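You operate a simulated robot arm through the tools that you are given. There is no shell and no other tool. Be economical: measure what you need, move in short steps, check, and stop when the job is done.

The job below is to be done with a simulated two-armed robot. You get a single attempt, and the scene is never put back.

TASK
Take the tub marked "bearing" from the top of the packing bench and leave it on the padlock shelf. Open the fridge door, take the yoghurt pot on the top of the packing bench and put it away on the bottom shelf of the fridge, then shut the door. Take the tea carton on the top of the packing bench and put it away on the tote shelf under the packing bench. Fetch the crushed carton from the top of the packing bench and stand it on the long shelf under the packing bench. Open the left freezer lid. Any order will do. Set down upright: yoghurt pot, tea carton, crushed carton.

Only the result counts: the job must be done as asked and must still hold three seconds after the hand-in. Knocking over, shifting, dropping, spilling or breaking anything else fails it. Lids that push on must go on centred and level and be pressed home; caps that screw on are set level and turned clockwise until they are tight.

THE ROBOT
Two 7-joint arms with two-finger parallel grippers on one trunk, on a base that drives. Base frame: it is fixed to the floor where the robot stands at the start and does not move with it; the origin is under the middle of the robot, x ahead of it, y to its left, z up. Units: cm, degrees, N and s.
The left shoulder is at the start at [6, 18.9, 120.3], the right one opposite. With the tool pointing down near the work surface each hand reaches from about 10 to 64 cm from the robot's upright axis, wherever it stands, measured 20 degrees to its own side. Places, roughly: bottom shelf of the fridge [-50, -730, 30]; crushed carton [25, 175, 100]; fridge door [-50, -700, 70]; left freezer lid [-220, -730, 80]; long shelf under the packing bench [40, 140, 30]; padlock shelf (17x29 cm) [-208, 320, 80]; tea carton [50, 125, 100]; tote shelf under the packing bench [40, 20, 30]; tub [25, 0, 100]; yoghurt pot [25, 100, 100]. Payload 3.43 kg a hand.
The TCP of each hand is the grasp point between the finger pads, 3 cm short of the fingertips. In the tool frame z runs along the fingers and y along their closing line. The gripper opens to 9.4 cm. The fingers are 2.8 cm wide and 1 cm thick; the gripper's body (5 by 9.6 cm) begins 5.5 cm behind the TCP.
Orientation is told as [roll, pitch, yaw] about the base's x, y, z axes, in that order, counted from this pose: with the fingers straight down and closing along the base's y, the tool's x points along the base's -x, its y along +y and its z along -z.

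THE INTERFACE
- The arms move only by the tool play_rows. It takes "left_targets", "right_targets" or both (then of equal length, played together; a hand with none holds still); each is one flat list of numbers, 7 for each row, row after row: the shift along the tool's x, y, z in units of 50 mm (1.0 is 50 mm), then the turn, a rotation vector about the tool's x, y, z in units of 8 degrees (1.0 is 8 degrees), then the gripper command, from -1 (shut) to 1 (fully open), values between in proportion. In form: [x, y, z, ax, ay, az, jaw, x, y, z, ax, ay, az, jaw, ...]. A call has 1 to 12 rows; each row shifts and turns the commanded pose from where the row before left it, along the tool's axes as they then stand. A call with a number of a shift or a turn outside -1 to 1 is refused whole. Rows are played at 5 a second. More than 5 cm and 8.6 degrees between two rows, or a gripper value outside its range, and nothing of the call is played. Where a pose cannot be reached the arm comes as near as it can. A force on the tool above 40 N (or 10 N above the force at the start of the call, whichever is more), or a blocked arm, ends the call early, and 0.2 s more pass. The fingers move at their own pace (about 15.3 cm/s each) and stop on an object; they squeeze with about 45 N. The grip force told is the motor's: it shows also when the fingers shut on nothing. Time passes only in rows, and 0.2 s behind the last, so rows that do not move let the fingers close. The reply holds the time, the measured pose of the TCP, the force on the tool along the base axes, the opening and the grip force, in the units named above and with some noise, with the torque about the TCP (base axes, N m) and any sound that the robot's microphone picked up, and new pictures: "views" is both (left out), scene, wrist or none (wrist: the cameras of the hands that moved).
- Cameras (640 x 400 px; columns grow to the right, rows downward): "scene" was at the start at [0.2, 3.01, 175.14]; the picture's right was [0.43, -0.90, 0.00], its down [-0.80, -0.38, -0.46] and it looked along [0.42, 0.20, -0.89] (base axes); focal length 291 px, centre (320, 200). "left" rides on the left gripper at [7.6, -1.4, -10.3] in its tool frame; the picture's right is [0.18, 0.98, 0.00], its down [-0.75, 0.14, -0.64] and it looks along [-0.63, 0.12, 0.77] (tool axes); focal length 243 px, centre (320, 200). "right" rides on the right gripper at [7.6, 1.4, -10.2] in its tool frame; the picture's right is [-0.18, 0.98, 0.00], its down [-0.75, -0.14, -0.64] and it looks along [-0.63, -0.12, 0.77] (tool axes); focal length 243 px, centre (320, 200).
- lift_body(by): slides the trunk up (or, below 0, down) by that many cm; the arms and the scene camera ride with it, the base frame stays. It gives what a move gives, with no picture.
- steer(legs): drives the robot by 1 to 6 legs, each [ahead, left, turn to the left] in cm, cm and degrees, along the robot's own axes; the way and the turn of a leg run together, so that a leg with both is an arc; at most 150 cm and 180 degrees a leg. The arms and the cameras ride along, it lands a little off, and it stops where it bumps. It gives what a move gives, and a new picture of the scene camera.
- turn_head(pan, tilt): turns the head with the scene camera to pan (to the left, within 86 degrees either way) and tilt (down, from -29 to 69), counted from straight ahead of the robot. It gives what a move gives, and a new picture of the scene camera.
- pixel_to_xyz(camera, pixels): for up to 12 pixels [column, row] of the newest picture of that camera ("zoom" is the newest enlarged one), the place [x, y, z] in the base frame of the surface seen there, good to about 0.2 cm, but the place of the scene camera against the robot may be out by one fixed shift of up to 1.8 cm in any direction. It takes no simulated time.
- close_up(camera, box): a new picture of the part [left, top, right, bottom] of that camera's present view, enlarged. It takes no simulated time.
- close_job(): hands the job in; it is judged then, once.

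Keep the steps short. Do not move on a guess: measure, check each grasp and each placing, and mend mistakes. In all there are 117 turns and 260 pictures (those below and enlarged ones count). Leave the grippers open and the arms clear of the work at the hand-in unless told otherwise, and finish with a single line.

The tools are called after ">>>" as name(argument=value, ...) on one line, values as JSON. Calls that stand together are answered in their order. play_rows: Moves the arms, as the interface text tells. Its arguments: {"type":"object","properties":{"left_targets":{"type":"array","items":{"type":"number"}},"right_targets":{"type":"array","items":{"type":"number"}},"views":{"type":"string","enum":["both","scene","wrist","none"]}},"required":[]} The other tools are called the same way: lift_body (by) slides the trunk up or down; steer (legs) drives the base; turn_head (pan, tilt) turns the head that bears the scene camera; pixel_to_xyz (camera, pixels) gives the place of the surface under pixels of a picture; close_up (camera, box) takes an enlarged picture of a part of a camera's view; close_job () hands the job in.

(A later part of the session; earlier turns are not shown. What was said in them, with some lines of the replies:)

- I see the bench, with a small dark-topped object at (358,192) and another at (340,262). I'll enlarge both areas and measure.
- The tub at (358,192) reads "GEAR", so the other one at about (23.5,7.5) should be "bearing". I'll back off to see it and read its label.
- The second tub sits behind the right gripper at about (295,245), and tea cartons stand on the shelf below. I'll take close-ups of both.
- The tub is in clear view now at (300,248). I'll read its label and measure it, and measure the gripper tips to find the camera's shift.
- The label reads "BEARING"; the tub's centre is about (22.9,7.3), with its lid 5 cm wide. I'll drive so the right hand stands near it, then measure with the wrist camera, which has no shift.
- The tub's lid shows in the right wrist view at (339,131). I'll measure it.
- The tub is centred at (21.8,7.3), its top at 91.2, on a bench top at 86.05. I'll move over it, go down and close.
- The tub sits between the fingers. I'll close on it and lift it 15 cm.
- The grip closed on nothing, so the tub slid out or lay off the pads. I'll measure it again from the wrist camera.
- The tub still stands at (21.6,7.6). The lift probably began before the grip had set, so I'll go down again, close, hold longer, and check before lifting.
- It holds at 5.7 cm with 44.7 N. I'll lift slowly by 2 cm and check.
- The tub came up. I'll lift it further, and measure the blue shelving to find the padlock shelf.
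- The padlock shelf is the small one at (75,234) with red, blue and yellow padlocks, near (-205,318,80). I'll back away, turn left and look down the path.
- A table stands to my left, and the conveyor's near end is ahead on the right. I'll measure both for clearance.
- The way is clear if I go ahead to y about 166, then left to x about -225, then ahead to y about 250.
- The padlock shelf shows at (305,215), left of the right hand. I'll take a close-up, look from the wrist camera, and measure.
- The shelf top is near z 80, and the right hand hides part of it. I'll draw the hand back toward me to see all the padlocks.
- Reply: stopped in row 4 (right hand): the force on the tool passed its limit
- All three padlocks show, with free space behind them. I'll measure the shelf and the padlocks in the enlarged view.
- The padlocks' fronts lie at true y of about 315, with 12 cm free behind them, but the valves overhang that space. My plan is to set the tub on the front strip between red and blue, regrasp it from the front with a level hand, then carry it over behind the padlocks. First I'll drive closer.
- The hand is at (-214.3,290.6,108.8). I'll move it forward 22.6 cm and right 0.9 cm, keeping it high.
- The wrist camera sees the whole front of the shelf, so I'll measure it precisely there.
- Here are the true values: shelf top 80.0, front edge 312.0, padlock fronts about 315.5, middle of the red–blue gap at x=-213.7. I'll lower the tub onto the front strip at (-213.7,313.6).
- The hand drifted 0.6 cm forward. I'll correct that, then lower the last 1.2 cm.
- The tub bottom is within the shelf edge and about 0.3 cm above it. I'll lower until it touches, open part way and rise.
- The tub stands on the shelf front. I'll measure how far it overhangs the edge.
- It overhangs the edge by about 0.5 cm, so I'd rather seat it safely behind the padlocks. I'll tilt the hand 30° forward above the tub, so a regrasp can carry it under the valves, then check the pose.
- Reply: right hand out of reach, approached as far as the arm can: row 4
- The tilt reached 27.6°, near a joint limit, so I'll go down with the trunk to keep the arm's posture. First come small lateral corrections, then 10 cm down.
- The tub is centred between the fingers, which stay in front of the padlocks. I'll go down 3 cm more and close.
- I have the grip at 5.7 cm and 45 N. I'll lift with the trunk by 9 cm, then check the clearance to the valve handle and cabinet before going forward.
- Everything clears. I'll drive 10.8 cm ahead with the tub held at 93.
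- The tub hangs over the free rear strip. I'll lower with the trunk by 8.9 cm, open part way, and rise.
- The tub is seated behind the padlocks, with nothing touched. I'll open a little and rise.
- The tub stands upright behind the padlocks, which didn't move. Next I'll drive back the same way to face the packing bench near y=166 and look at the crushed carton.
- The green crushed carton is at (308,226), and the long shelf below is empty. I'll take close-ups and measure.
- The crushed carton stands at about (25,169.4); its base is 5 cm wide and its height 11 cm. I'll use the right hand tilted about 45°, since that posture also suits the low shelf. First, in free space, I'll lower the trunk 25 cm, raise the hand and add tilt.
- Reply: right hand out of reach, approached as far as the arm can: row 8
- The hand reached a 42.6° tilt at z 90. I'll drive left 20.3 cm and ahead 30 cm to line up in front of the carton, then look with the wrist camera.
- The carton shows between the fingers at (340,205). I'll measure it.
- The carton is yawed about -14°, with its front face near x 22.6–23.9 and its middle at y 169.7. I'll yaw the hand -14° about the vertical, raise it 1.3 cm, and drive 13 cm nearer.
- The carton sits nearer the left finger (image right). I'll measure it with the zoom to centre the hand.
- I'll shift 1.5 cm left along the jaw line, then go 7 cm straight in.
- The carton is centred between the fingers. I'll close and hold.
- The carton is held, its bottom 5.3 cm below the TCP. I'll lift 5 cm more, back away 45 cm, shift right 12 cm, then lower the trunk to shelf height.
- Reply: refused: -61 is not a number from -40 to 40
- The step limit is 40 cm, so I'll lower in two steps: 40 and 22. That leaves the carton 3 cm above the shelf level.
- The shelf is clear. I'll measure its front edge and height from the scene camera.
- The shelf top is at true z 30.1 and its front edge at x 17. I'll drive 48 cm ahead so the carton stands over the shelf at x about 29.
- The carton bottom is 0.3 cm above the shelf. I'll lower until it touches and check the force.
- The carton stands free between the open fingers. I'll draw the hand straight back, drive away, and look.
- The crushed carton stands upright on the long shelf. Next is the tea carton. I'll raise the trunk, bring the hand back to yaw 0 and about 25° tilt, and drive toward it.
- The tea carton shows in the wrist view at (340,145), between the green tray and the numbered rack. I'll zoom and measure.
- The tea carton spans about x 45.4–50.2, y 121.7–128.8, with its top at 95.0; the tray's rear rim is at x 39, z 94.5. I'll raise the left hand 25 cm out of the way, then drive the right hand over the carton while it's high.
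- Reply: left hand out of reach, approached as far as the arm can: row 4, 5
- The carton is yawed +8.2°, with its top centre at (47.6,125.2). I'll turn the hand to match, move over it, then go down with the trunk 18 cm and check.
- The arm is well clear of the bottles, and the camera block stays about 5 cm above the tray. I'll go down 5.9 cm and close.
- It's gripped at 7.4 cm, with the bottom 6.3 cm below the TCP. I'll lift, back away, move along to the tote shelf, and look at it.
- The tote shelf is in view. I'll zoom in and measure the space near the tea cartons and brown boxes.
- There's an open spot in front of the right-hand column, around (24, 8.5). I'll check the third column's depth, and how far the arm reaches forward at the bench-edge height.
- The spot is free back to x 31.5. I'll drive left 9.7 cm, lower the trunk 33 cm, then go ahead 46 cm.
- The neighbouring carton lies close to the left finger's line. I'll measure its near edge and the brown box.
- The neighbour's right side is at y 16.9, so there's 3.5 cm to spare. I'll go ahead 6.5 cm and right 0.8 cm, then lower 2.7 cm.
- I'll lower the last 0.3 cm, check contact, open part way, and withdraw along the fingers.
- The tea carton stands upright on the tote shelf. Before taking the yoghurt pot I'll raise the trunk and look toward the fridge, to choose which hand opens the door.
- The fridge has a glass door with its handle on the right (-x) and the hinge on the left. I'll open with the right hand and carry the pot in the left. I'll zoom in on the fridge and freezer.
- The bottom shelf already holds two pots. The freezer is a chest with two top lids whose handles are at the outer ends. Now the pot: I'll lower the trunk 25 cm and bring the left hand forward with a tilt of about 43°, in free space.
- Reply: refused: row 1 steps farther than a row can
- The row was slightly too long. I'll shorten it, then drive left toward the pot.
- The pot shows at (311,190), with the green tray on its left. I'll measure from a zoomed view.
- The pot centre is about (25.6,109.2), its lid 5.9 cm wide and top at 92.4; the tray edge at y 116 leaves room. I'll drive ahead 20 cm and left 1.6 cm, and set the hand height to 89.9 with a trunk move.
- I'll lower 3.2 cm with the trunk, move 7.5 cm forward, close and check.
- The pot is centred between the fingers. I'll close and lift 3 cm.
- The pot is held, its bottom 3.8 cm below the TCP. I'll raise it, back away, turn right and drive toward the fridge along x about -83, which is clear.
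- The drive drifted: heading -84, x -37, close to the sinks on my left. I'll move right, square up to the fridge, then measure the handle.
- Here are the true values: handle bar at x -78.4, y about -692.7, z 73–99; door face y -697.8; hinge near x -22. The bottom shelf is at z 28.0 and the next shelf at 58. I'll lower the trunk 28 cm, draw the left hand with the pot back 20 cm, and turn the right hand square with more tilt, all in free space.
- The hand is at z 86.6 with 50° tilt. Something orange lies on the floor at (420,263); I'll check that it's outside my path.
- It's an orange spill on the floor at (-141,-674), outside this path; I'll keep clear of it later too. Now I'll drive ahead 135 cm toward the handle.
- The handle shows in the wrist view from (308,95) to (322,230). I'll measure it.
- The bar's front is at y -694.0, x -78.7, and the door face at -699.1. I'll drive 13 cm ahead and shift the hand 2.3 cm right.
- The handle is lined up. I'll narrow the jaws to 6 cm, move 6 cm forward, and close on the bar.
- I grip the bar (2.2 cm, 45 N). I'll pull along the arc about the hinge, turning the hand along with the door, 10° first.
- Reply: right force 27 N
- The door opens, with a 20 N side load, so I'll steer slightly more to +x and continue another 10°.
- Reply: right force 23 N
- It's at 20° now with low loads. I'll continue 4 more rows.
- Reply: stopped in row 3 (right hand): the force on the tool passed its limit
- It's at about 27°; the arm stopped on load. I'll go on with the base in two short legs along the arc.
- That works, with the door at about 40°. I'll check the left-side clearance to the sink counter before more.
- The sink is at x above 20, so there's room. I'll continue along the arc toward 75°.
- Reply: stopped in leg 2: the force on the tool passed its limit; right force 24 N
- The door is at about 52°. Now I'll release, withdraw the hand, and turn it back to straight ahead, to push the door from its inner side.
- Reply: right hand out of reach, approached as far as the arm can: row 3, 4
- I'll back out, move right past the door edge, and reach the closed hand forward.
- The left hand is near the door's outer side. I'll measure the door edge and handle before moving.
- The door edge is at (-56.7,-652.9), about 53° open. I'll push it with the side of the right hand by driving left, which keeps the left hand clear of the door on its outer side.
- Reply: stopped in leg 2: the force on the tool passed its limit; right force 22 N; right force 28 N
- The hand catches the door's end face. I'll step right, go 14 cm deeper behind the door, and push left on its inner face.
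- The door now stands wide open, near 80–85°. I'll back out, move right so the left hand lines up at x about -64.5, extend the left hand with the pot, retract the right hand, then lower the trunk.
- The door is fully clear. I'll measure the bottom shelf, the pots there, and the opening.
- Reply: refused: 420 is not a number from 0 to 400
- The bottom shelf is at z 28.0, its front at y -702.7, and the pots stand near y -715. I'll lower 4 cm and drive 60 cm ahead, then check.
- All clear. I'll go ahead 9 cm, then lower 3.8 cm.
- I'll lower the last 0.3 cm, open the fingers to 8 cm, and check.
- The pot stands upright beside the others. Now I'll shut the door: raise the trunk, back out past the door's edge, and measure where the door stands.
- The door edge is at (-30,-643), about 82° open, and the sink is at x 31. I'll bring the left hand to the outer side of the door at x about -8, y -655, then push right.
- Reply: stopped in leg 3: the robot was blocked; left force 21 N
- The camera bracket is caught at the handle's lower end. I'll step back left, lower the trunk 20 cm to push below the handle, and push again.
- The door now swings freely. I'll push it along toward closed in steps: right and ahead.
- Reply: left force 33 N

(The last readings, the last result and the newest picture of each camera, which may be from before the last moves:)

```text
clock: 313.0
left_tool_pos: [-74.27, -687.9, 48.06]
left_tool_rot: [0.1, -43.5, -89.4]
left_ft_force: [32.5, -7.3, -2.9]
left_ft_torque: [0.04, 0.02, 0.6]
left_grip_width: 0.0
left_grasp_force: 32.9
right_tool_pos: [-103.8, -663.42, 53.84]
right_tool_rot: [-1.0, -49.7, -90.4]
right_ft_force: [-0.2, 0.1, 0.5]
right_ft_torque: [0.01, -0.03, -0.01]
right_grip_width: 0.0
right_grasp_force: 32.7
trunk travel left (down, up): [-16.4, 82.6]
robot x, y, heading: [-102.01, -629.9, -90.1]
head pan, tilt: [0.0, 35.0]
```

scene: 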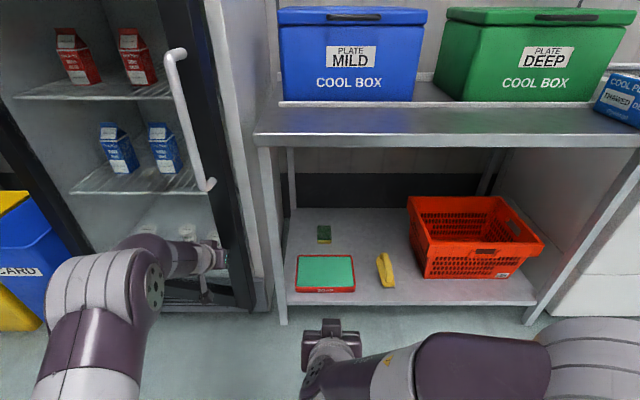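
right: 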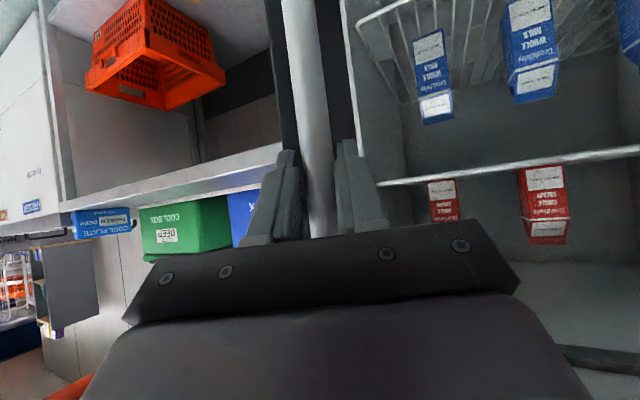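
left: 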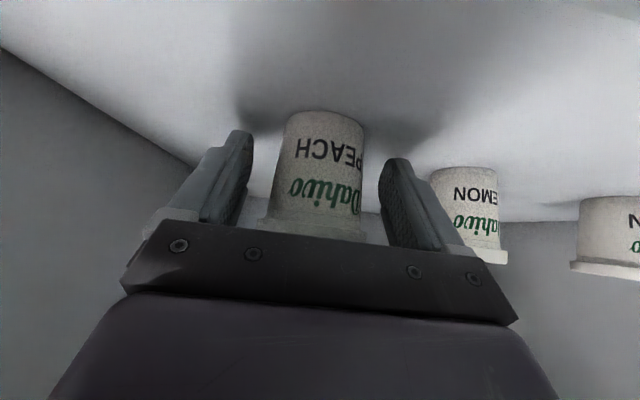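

The door is nearly shut, but the hand feels 32 N sideways. I'll take a closer look.

>>> turn_head(pan=25, tilt=35)

>>> close_up(camera="left", box=[0, 0, 640, 400])

```text
clock: 313.9
left_tool_pos: [-74.17, -687.94, 48.01]
left_tool_rot: [0.1, -43.6, -89.4]
left_ft_force: [11.6, -2.5, -5.0]
left_ft_torque: [0.09, 0.0, 0.19]
left_grip_width: 0.01
left_grasp_force: 33.7
right_tool_pos: [-103.93, -663.38, 53.79]
right_tool_rot: [-1.1, -49.7, -90.5]
right_ft_force: [0.1, -0.1, -0.3]
right_ft_torque: [0.02, -0.01, 0.03]
right_grip_width: 0.0
right_grasp_force: 33.2
trunk travel left (down, up): [-16.4, 82.6]
robot x, y, heading: [-101.8, -630.12, -89.7]
head pan, tilt: [25.0, 35.0]
```

scene: 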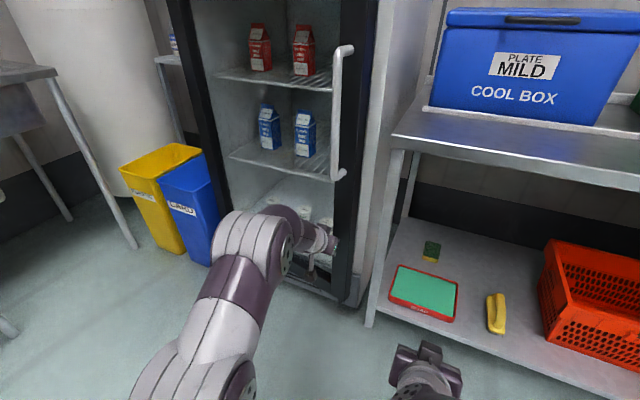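

```text
1.00 times, centred on (320, 200) of left
```

zoom: 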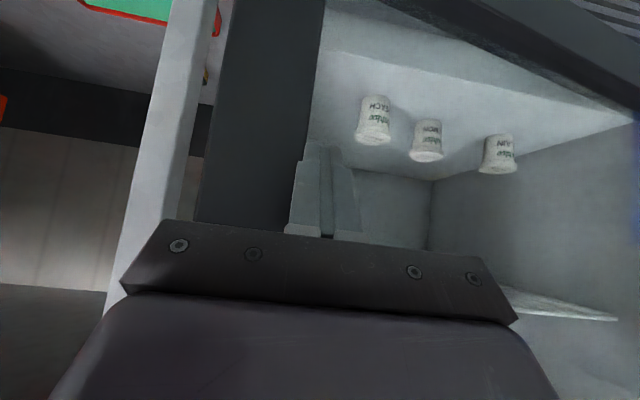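

The fingertips sit just inside the door's right frame stile. I'll back off a little, shift right onto the stile, and push ahead to close.

>>> steer(legs=[[-5, 1, 0], [0, -5.5, 0], [8, 0, 0]])

>>> close_up(camera="left", box=[0, 0, 640, 400])

>>> pixel_to_xyz(camera="zoom", pixels=[[270, 60], [260, 120], [300, 60], [330, 100], [240, 150], [200, 100]])

```text
clock: 315.1
left_tool_pos: [-72.87, -682.72, 48.13]
left_tool_rot: [0.6, -43.9, -89.0]
left_ft_force: [3.3, -0.5, -1.2]
left_ft_torque: [-0.01, -0.02, 0.06]
left_grip_width: 0.03
left_grasp_force: 33.1
right_tool_pos: [-103.05, -658.38, 53.94]
right_tool_rot: [-1.0, -49.8, -90.3]
right_ft_force: [-0.4, 0.4, -0.1]
right_ft_torque: [0.02, 0.01, 0.0]
right_grip_width: 0.0
right_grasp_force: 33.1
trunk travel left (down, up): [-16.4, 82.6]
robot x, y, heading: [-101.09, -624.61, -89.4]
head pan, tilt: [25.0, 35.0]
stopped in leg 2: the force on the tool passed its limit (the readings are from after the stop); the commanded pose is now the measured one
```

scene: 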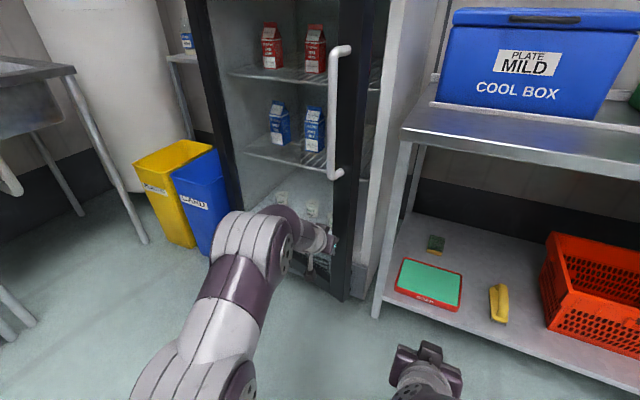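

```text
1.00 times, centred on (320, 200) of left
```

zoom: 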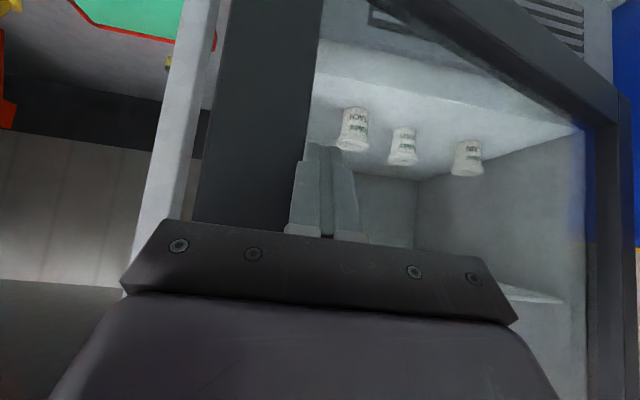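

```text
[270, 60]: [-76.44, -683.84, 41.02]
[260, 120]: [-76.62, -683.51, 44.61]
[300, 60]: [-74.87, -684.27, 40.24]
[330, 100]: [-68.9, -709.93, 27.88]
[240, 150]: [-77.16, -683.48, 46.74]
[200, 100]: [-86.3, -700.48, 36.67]
```

The door followed the hand back by friction on the stile's inner edge. I'll first move left to free it, then back, right, and ahead.

>>> steer(legs=[[0, 3, 0], [-7, 0, 0], [0, -9, 0]])

>>> close_up(camera="left", box=[0, 0, 640, 400])

>>> pixel_to_xyz(camera="zoom", pixels=[[300, 60], [300, 120], [270, 60], [330, 100], [340, 60], [360, 100]])

```text
clock: 317.3
left_tool_pos: [-79.27, -675.77, 48.27]
left_tool_rot: [0.7, -43.9, -89.3]
left_ft_force: [-0.4, 0.2, 0.9]
left_ft_torque: [-0.01, 0.0, 0.0]
left_grip_width: 0.0
left_grasp_force: 33.3
right_tool_pos: [-109.2, -651.15, 54.02]
right_tool_rot: [-1.0, -49.9, -90.7]
right_ft_force: [0.4, -1.0, -0.6]
right_ft_torque: [-0.02, 0.02, 0.0]
right_grip_width: 0.01
right_grasp_force: 32.9
trunk travel left (down, up): [-16.4, 82.6]
robot x, y, heading: [-107.26, -617.75, -90.0]
head pan, tilt: [25.0, 35.0]
```

scene: 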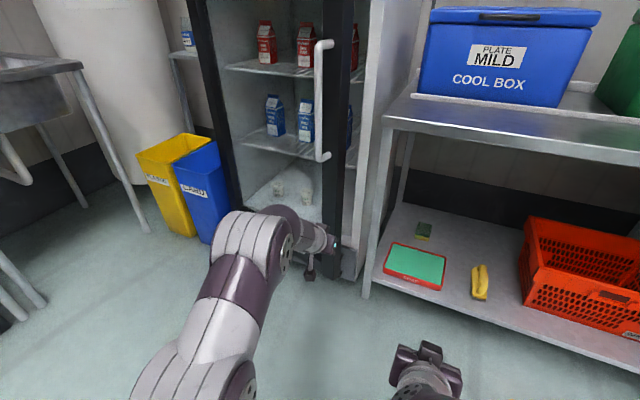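

```text
1.00 times, centred on (320, 200) of left
```

zoom: 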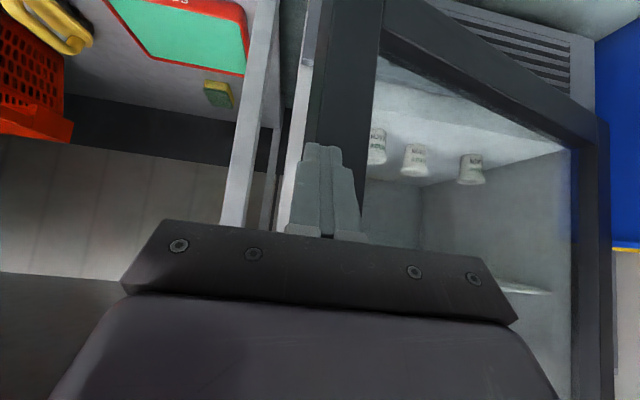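

```text
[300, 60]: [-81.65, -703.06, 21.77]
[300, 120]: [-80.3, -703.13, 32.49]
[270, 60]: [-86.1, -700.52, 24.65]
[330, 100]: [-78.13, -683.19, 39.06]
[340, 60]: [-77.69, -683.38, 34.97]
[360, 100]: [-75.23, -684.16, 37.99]
```

The fingers now face the stile. I'll push ahead until the door is closed.

>>> steer(legs=[[8, 1.5, 0], [9, 0, 0], [4.5, 0, 0]])

>>> close_up(camera="left", box=[0, 0, 640, 400])

>>> pixel_to_xyz(camera="zoom", pixels=[[330, 60], [330, 110], [300, 60], [350, 100], [370, 60], [480, 50]])

```text
clock: 319.6
left_tool_pos: [-77.46, -695.94, 47.75]
left_tool_rot: [0.4, -43.0, -88.8]
left_ft_force: [-0.5, 9.9, 3.9]
left_ft_torque: [-0.01, 0.05, -0.02]
left_grip_width: 0.0
left_grasp_force: 32.7
right_tool_pos: [-107.45, -672.11, 53.95]
right_tool_rot: [-1.0, -49.9, -90.2]
right_ft_force: [0.1, 0.6, 0.4]
right_ft_torque: [-0.01, -0.01, 0.02]
right_grip_width: 0.0
right_grasp_force: 32.9
trunk travel left (down, up): [-16.4, 82.6]
robot x, y, heading: [-105.61, -638.86, -89.9]
head pan, tilt: [25.0, 35.0]
stopped in leg 3: the force on the tool passed its limit (the readings are from after the stop); the commanded pose is now the measured one
```

scene: 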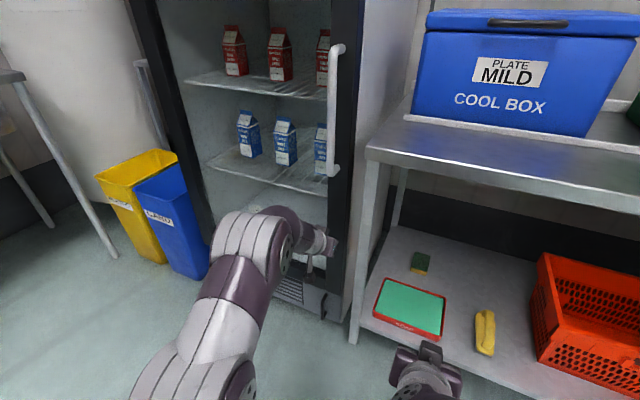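

```text
1.00 times, centred on (320, 200) of left
```

zoom: 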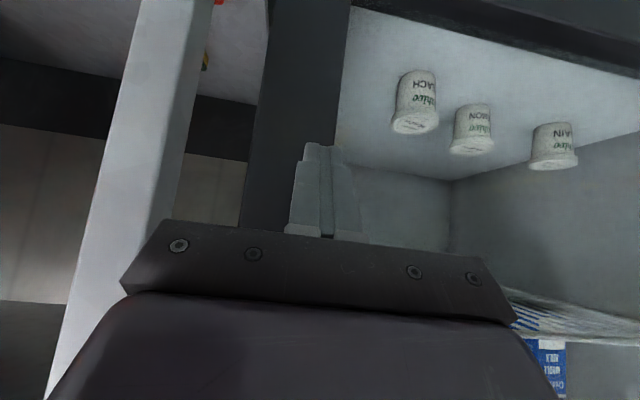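

```text
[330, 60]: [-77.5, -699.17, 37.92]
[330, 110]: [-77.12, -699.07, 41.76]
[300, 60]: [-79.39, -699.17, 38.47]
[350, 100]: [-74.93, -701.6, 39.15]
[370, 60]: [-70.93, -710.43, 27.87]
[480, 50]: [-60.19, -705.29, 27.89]
```

The door face is back at y -699.1, so it's shut, and all three pots stand. I'll back off, confirm it, and move along to the freezer, staying well behind the spill.

>>> steer(legs=[[-75, 0, 0], [0, -95, 0]])

>>> lift_body(by=40)

>>> lift_body(by=36)

>>> turn_head(pan=5, tilt=30)

>>> close_up(camera="scene", box=[250, 80, 550, 270])

```text
clock: 328.3
left_tool_pos: [-173.1, -620.63, 47.71]
left_tool_rot: [0.4, -42.9, -88.7]
left_ft_force: [-0.2, 0.6, -1.3]
left_ft_torque: [-0.02, -0.01, -0.01]
left_grip_width: 0.01
left_grasp_force: 33.2
right_tool_pos: [-203.33, -596.93, 53.93]
right_tool_rot: [-1.0, -49.8, -90.1]
right_ft_force: [-1.2, -0.3, 0.2]
right_ft_torque: [0.01, 0.04, 0.02]
right_grip_width: 0.0
right_grasp_force: 32.5
trunk travel left (down, up): [-16.4, 82.6]
robot x, y, heading: [-201.33, -563.33, -89.6]
head pan, tilt: [25.0, 35.0]
```

scene: 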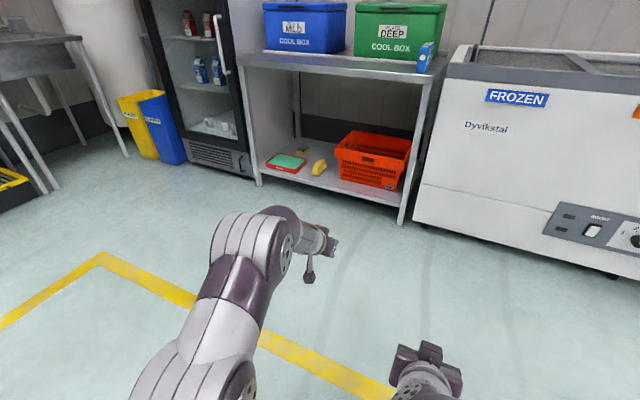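

```text
clock: 332.2
left_tool_pos: [-173.18, -620.67, 87.77]
left_tool_rot: [0.5, -43.0, -88.7]
left_ft_force: [0.0, -1.0, -0.2]
left_ft_torque: [0.0, 0.01, 0.02]
left_grip_width: 0.0
left_grasp_force: 33.2
right_tool_pos: [-203.24, -596.81, 93.89]
right_tool_rot: [-1.1, -49.7, -90.2]
right_ft_force: [-0.4, -1.0, 0.5]
right_ft_torque: [-0.03, -0.01, 0.03]
right_grip_width: 0.0
right_grasp_force: 32.9
trunk travel left (down, up): [-56.4, 42.6]
robot x, y, heading: [-201.31, -563.4, -89.8]
head pan, tilt: [25.0, 35.0]
```

```text
clock: 335.7
left_tool_pos: [-173.13, -620.66, 123.71]
left_tool_rot: [0.4, -43.0, -88.7]
left_ft_force: [-0.4, 0.0, 0.5]
left_ft_torque: [0.03, 0.02, 0.01]
left_grip_width: 0.01
left_grasp_force: 32.9
right_tool_pos: [-203.34, -596.94, 129.86]
right_tool_rot: [-1.0, -49.8, -90.1]
right_ft_force: [-0.5, 0.1, 0.5]
right_ft_torque: [-0.02, 0.04, 0.02]
right_grip_width: 0.0
right_grasp_force: 33.5
trunk travel left (down, up): [-92.4, 6.6]
robot x, y, heading: [-201.52, -563.63, -89.6]
head pan, tilt: [25.0, 35.0]
```

```text
clock: 336.5
left_tool_pos: [-173.06, -620.66, 123.62]
left_tool_rot: [0.4, -43.0, -88.7]
left_ft_force: [0.5, 0.2, -0.1]
left_ft_torque: [-0.03, 0.01, -0.01]
left_grip_width: 0.03
left_grasp_force: 32.6
right_tool_pos: [-203.34, -596.92, 129.95]
right_tool_rot: [-1.0, -49.7, -90.2]
right_ft_force: [-0.9, -0.5, -0.4]
right_ft_torque: [0.0, -0.01, -0.02]
right_grip_width: 0.01
right_grasp_force: 32.7
trunk travel left (down, up): [-92.4, 6.6]
robot x, y, heading: [-201.27, -563.39, -89.9]
head pan, tilt: [5.0, 30.0]
```

scene: 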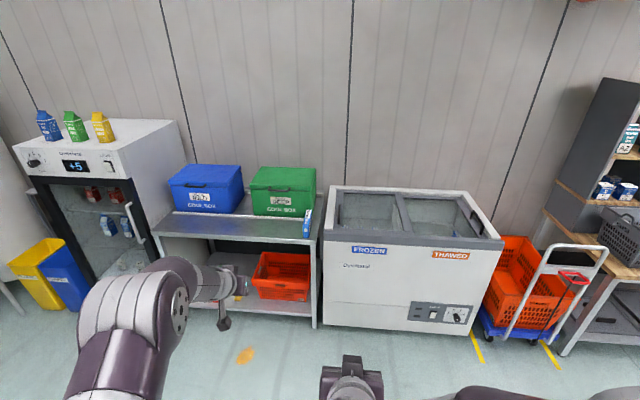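

```text
2.11 times, centred on (400, 175) of scene
```

zoom: 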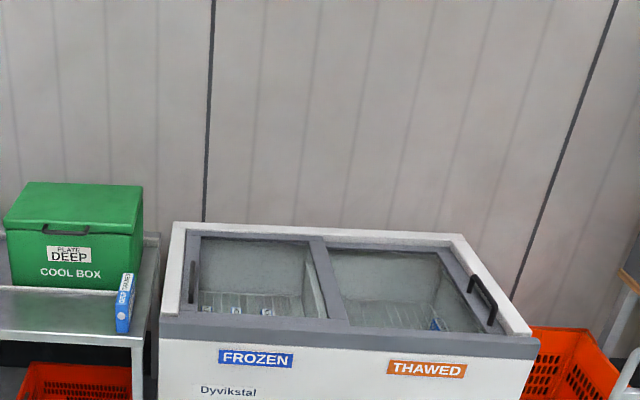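

The freezer has two sliding glass lids; the left lid's handle is at its left edge, at (192,285) in the zoom. I'll measure it.

>>> pixel_to_xyz(camera="zoom", pixels=[[192, 270], [192, 300], [194, 240], [192, 285], [320, 260], [345, 315], [180, 320], [230, 318], [260, 333], [485, 290], [470, 270], [172, 250]])

>>> close_up(camera="scene", box=[320, 180, 420, 250])

```text
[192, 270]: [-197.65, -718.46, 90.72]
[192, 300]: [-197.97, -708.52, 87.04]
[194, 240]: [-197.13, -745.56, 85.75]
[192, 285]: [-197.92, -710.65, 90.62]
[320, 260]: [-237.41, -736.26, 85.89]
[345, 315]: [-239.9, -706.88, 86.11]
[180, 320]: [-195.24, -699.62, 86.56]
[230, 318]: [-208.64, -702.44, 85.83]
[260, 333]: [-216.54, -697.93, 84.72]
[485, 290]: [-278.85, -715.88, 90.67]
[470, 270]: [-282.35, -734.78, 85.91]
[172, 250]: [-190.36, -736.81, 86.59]
```

```text
5.71 times, centred on (370, 215) of scene
5 turns are left
```

zoom: 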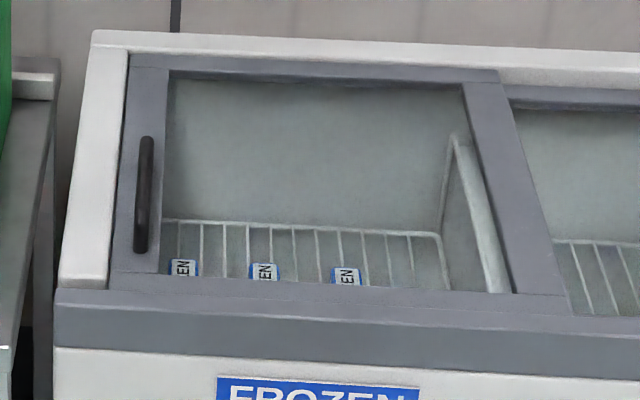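

Only 5 turns are left. I'll place the closed left hand just left of the lid handle (bar at x about -198.5, z 87–89) and lower it beside the bar, ready to push right.

>>> steer(legs=[[0, -20.2, 0], [95, 0, 0]])

>>> lift_body(by=-34)

>>> turn_head(pan=15, tilt=45)

>>> close_up(camera="left", box=[0, 0, 640, 400])

>>> pixel_to_xyz(camera="zoom", pixels=[[270, 120], [250, 130], [230, 140], [210, 150], [190, 160], [260, 170], [240, 180], [220, 190], [200, 200], [180, 200], [240, 100], [200, 100]])

```text
clock: 342.6
left_tool_pos: [-193.59, -715.25, 123.74]
left_tool_rot: [0.4, -43.0, -89.3]
left_ft_force: [-0.1, -0.5, 0.2]
left_ft_torque: [0.0, 0.03, -0.04]
left_grip_width: 0.02
left_grasp_force: 33.2
right_tool_pos: [-223.28, -691.14, 130.05]
right_tool_rot: [-1.0, -49.8, -90.8]
right_ft_force: [0.5, -0.4, 0.8]
right_ft_torque: [-0.02, -0.01, 0.0]
right_grip_width: 0.0
right_grasp_force: 32.8
trunk travel left (down, up): [-92.4, 6.6]
robot x, y, heading: [-221.57, -657.52, -90.4]
head pan, tilt: [5.0, 30.0]
```

scene: 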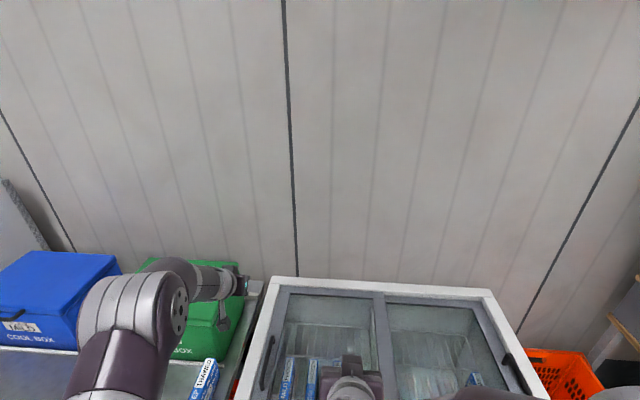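

```text
clock: 345.9
left_tool_pos: [-193.71, -715.34, 89.69]
left_tool_rot: [0.5, -43.0, -89.3]
left_ft_force: [0.4, 0.9, -0.1]
left_ft_torque: [0.0, -0.03, 0.0]
left_grip_width: 0.02
left_grasp_force: 32.4
right_tool_pos: [-223.4, -691.17, 95.98]
right_tool_rot: [-1.0, -49.8, -90.9]
right_ft_force: [-0.1, 0.3, 0.0]
right_ft_torque: [0.04, -0.01, -0.04]
right_grip_width: 0.0
right_grasp_force: 33.4
trunk travel left (down, up): [-58.4, 40.6]
robot x, y, heading: [-221.32, -658.25, -90.0]
head pan, tilt: [5.0, 30.0]
```

```text
clock: 346.7
left_tool_pos: [-193.54, -715.33, 89.66]
left_tool_rot: [0.3, -43.0, -89.2]
left_ft_force: [-0.1, 0.0, 0.2]
left_ft_torque: [0.03, 0.03, 0.04]
left_grip_width: 0.0
left_grasp_force: 33.2
right_tool_pos: [-223.3, -691.32, 95.93]
right_tool_rot: [-1.0, -49.8, -90.9]
right_ft_force: [-0.6, 0.0, -0.1]
right_ft_torque: [-0.01, -0.03, 0.0]
right_grip_width: 0.0
right_grasp_force: 33.1
trunk travel left (down, up): [-58.4, 40.6]
robot x, y, heading: [-221.48, -657.33, -90.1]
head pan, tilt: [15.0, 45.0]
```

scene: 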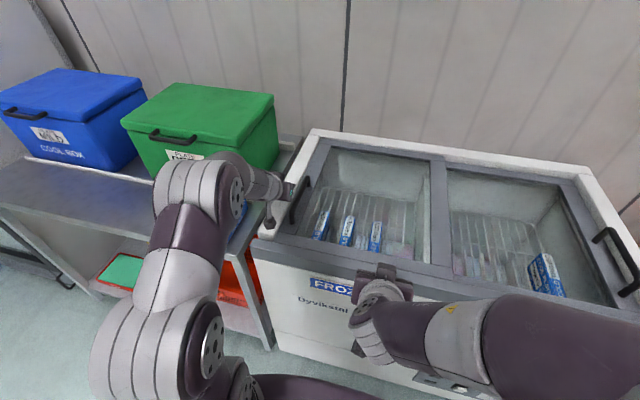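

```text
1.00 times, centred on (320, 200) of left
```

zoom: 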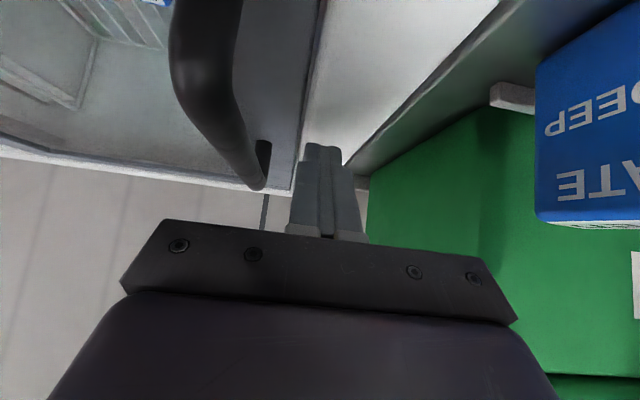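

```text
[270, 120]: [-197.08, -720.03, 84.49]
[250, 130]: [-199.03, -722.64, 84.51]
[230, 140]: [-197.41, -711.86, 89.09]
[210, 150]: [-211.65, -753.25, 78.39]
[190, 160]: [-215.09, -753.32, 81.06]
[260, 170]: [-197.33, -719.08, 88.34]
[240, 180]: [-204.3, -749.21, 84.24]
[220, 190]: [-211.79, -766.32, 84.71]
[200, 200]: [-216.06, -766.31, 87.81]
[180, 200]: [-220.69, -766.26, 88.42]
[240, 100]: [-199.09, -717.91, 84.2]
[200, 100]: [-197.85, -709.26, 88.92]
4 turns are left
```

The bar is at x -197.6, top z 89, and the fingers stand just left of it at the right height. I'll push the lid right: 28 cm with the base, then 12 cm with the arm.

>>> steer(legs=[[0, -10, 0], [0, -18, 0]])

>>> play_rows(left_targets=[0, -0.6, 0, 0, 0, 0, -1, 0, -0.6, 0, 0, 0, 0, -1, 0, -0.6, 0, 0, 0, 0, -1, 0, -0.6, 0, 0, 0, 0, -1])

>>> pixel_to_xyz(camera="left", pixels=[[230, 140], [200, 100], [260, 170], [240, 100], [270, 120], [280, 100], [290, 100], [230, 60]])

```text
clock: 349.0
left_tool_pos: [-221.78, -715.36, 89.52]
left_tool_rot: [0.4, -43.0, -89.2]
left_ft_force: [0.2, -0.3, 0.0]
left_ft_torque: [-0.03, -0.03, 0.01]
left_grip_width: 0.0
left_grasp_force: 32.5
right_tool_pos: [-251.64, -691.17, 95.94]
right_tool_rot: [-0.9, -49.8, -90.7]
right_ft_force: [0.9, -0.5, 0.6]
right_ft_torque: [-0.02, -0.01, 0.04]
right_grip_width: 0.0
right_grasp_force: 33.0
trunk travel left (down, up): [-58.4, 40.6]
robot x, y, heading: [-249.68, -657.66, -90.2]
head pan, tilt: [15.0, 45.0]
```

scene: 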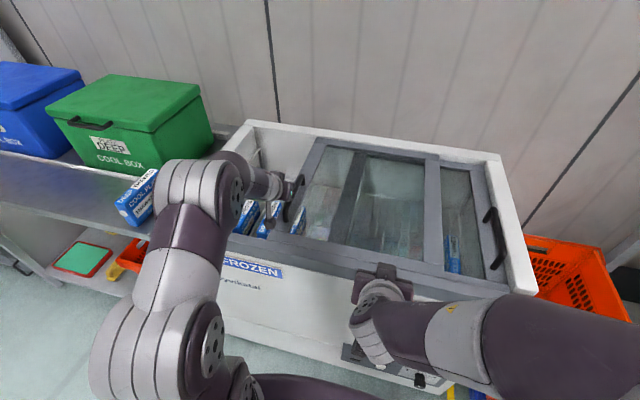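

```text
clock: 350.0
left_tool_pos: [-232.32, -715.66, 89.72]
left_tool_rot: [1.0, -43.2, -88.7]
left_ft_force: [12.2, 0.6, -0.9]
left_ft_torque: [-0.01, -0.15, -0.14]
left_grip_width: 0.03
left_grasp_force: 33.3
right_tool_pos: [-251.36, -691.13, 96.01]
right_tool_rot: [-1.1, -49.8, -90.3]
right_ft_force: [-0.6, 0.0, 0.1]
right_ft_torque: [0.04, -0.01, 0.02]
right_grip_width: 0.0
right_grasp_force: 33.1
trunk travel left (down, up): [-58.4, 40.6]
robot x, y, heading: [-249.55, -657.72, -89.9]
head pan, tilt: [15.0, 45.0]
stopped in row 4 (left hand): the force on the tool passed its limit (the readings are from after the stop); the commanded pose is now the measured one
```

scene: 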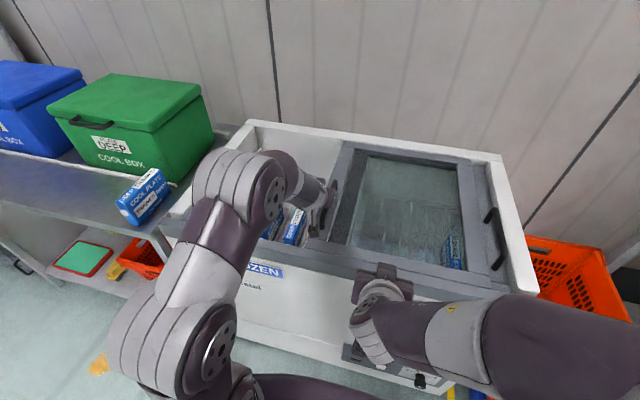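
left: 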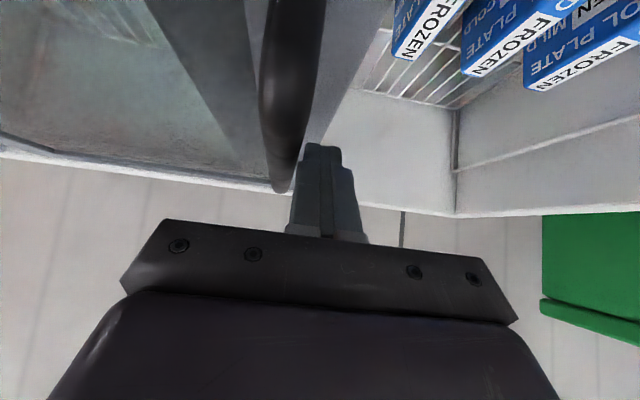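

```text
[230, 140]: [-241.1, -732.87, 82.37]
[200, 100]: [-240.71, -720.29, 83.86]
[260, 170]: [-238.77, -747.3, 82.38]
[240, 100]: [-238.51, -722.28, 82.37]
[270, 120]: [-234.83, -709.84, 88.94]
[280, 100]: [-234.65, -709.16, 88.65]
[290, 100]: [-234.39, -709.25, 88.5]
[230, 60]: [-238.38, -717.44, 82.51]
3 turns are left
```

The lid slid 37 cm to its stop over the right lid. I'll ease off the bar, rise, back away, open both grippers, and check.

>>> play_rows(left_targets=[0, 0.3, 0, 0, 0, 0, -1, 0, 0.3, 0, 0, 0, 0, -1], views="none")

>>> lift_body(by=30)

>>> steer(legs=[[-60, 0, 0]])

>>> play_rows(left_targets=[0, 0, 0, 0, 0, 0, 1, 0, 0, 0, 0, 0, 0, 1, 0, 0, 0, 0, 0, 0, 1], right_targets=[0, 0, 0, 0, 0, 0, 1, 0, 0, 0, 0, 0, 0, 1, 0, 0, 0, 0, 0, 0, 1], views="none")

>>> turn_head(pan=25, tilt=25)

>>> close_up(camera="scene", box=[0, 60, 320, 260])

```text
clock: 350.6
left_tool_pos: [-229.58, -715.5, 89.73]
left_tool_rot: [0.9, -43.4, -88.8]
left_ft_force: [0.6, 0.3, 0.2]
left_ft_torque: [-0.02, 0.03, -0.01]
left_grip_width: 0.0
left_grasp_force: 32.6
right_tool_pos: [-251.53, -691.2, 95.91]
right_tool_rot: [-1.0, -49.8, -90.5]
right_ft_force: [-1.2, 0.7, 0.1]
right_ft_torque: [0.0, 0.01, 0.0]
right_grip_width: 0.01
right_grasp_force: 32.6
trunk travel left (down, up): [-58.4, 40.6]
robot x, y, heading: [-249.37, -657.69, -90.1]
head pan, tilt: [15.0, 45.0]
```

```text
clock: 353.6
left_tool_pos: [-229.55, -715.68, 119.68]
left_tool_rot: [1.0, -43.1, -88.8]
left_ft_force: [0.8, 0.5, 0.3]
left_ft_torque: [0.03, -0.03, 0.01]
left_grip_width: 0.0
left_grasp_force: 32.9
right_tool_pos: [-251.42, -691.16, 125.93]
right_tool_rot: [-1.0, -49.7, -90.5]
right_ft_force: [0.6, -0.1, -1.0]
right_ft_torque: [0.0, -0.02, -0.03]
right_grip_width: 0.0
right_grasp_force: 33.1
trunk travel left (down, up): [-88.4, 10.6]
robot x, y, heading: [-249.53, -657.38, -90.2]
head pan, tilt: [15.0, 45.0]
```

```text
clock: 357.0
left_tool_pos: [-229.43, -654.34, 119.64]
left_tool_rot: [1.0, -43.2, -88.4]
left_ft_force: [-0.3, -0.3, 0.0]
left_ft_torque: [0.05, 0.03, 0.03]
left_grip_width: 0.0
left_grasp_force: 33.1
right_tool_pos: [-251.56, -630.18, 125.98]
right_tool_rot: [-1.0, -49.8, -90.1]
right_ft_force: [0.5, 0.9, 0.1]
right_ft_torque: [0.02, -0.02, 0.0]
right_grip_width: 0.0
right_grasp_force: 33.1
trunk travel left (down, up): [-88.4, 10.6]
robot x, y, heading: [-250.07, -597.01, -89.8]
head pan, tilt: [15.0, 45.0]
```

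scene: 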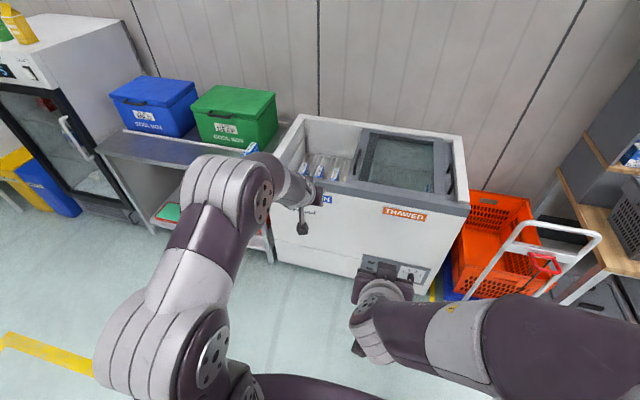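

```text
clock: 357.8
left_tool_pos: [-229.48, -654.26, 119.7]
left_tool_rot: [1.0, -43.4, -88.4]
left_ft_force: [-1.1, -0.1, 0.2]
left_ft_torque: [-0.02, 0.0, 0.01]
left_grip_width: 9.4
left_grasp_force: 0.0
right_tool_pos: [-251.51, -629.98, 125.93]
right_tool_rot: [-1.0, -49.8, -90.1]
right_ft_force: [-0.4, -0.9, 0.7]
right_ft_torque: [0.02, -0.01, -0.01]
right_grip_width: 9.41
right_grasp_force: 0.0
trunk travel left (down, up): [-88.4, 10.6]
robot x, y, heading: [-249.48, -596.59, -89.4]
head pan, tilt: [15.0, 45.0]
```

```text
clock: 358.7
left_tool_pos: [-229.4, -654.24, 119.78]
left_tool_rot: [1.0, -43.2, -88.4]
left_ft_force: [-0.4, 0.6, -0.6]
left_ft_torque: [0.01, 0.01, -0.04]
left_grip_width: 9.41
left_grasp_force: 0.1
right_tool_pos: [-251.48, -630.07, 126.04]
right_tool_rot: [-1.0, -49.8, -90.0]
right_ft_force: [-0.5, 0.2, 0.2]
right_ft_torque: [-0.02, -0.01, 0.0]
right_grip_width: 9.39
right_grasp_force: 0.1
trunk travel left (down, up): [-88.4, 10.6]
robot x, y, heading: [-250.11, -596.04, -89.6]
head pan, tilt: [25.0, 25.0]
```

scene: 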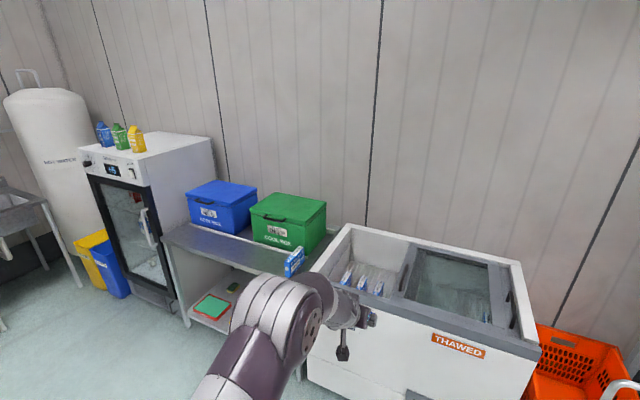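

```text
2.00 times, centred on (160, 160) of scene
2 turns are left
```

zoom: 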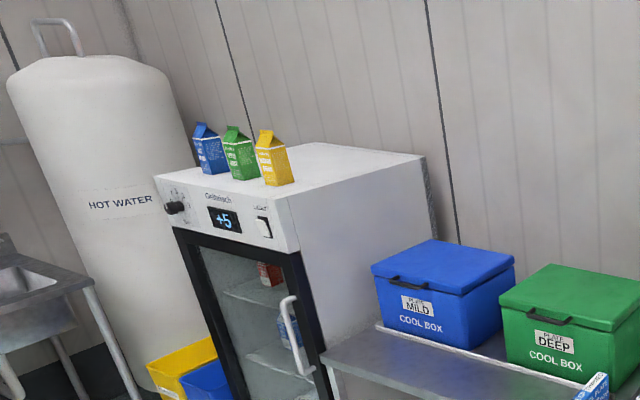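

The fridge door is shut and its display is back to +5. The cartons on top are still standing, the left freezer lid is open, both grippers are open, and the arms are clear. Handing in now.

>>> close_job()

```text
The job is handed in.
```

All five tasks are done and the job is handed in: the tub is on the padlock shelf, the yoghurt pot is in the shut fridge, the tea and crushed cartons are on their shelves, and the left freezer lid is open.
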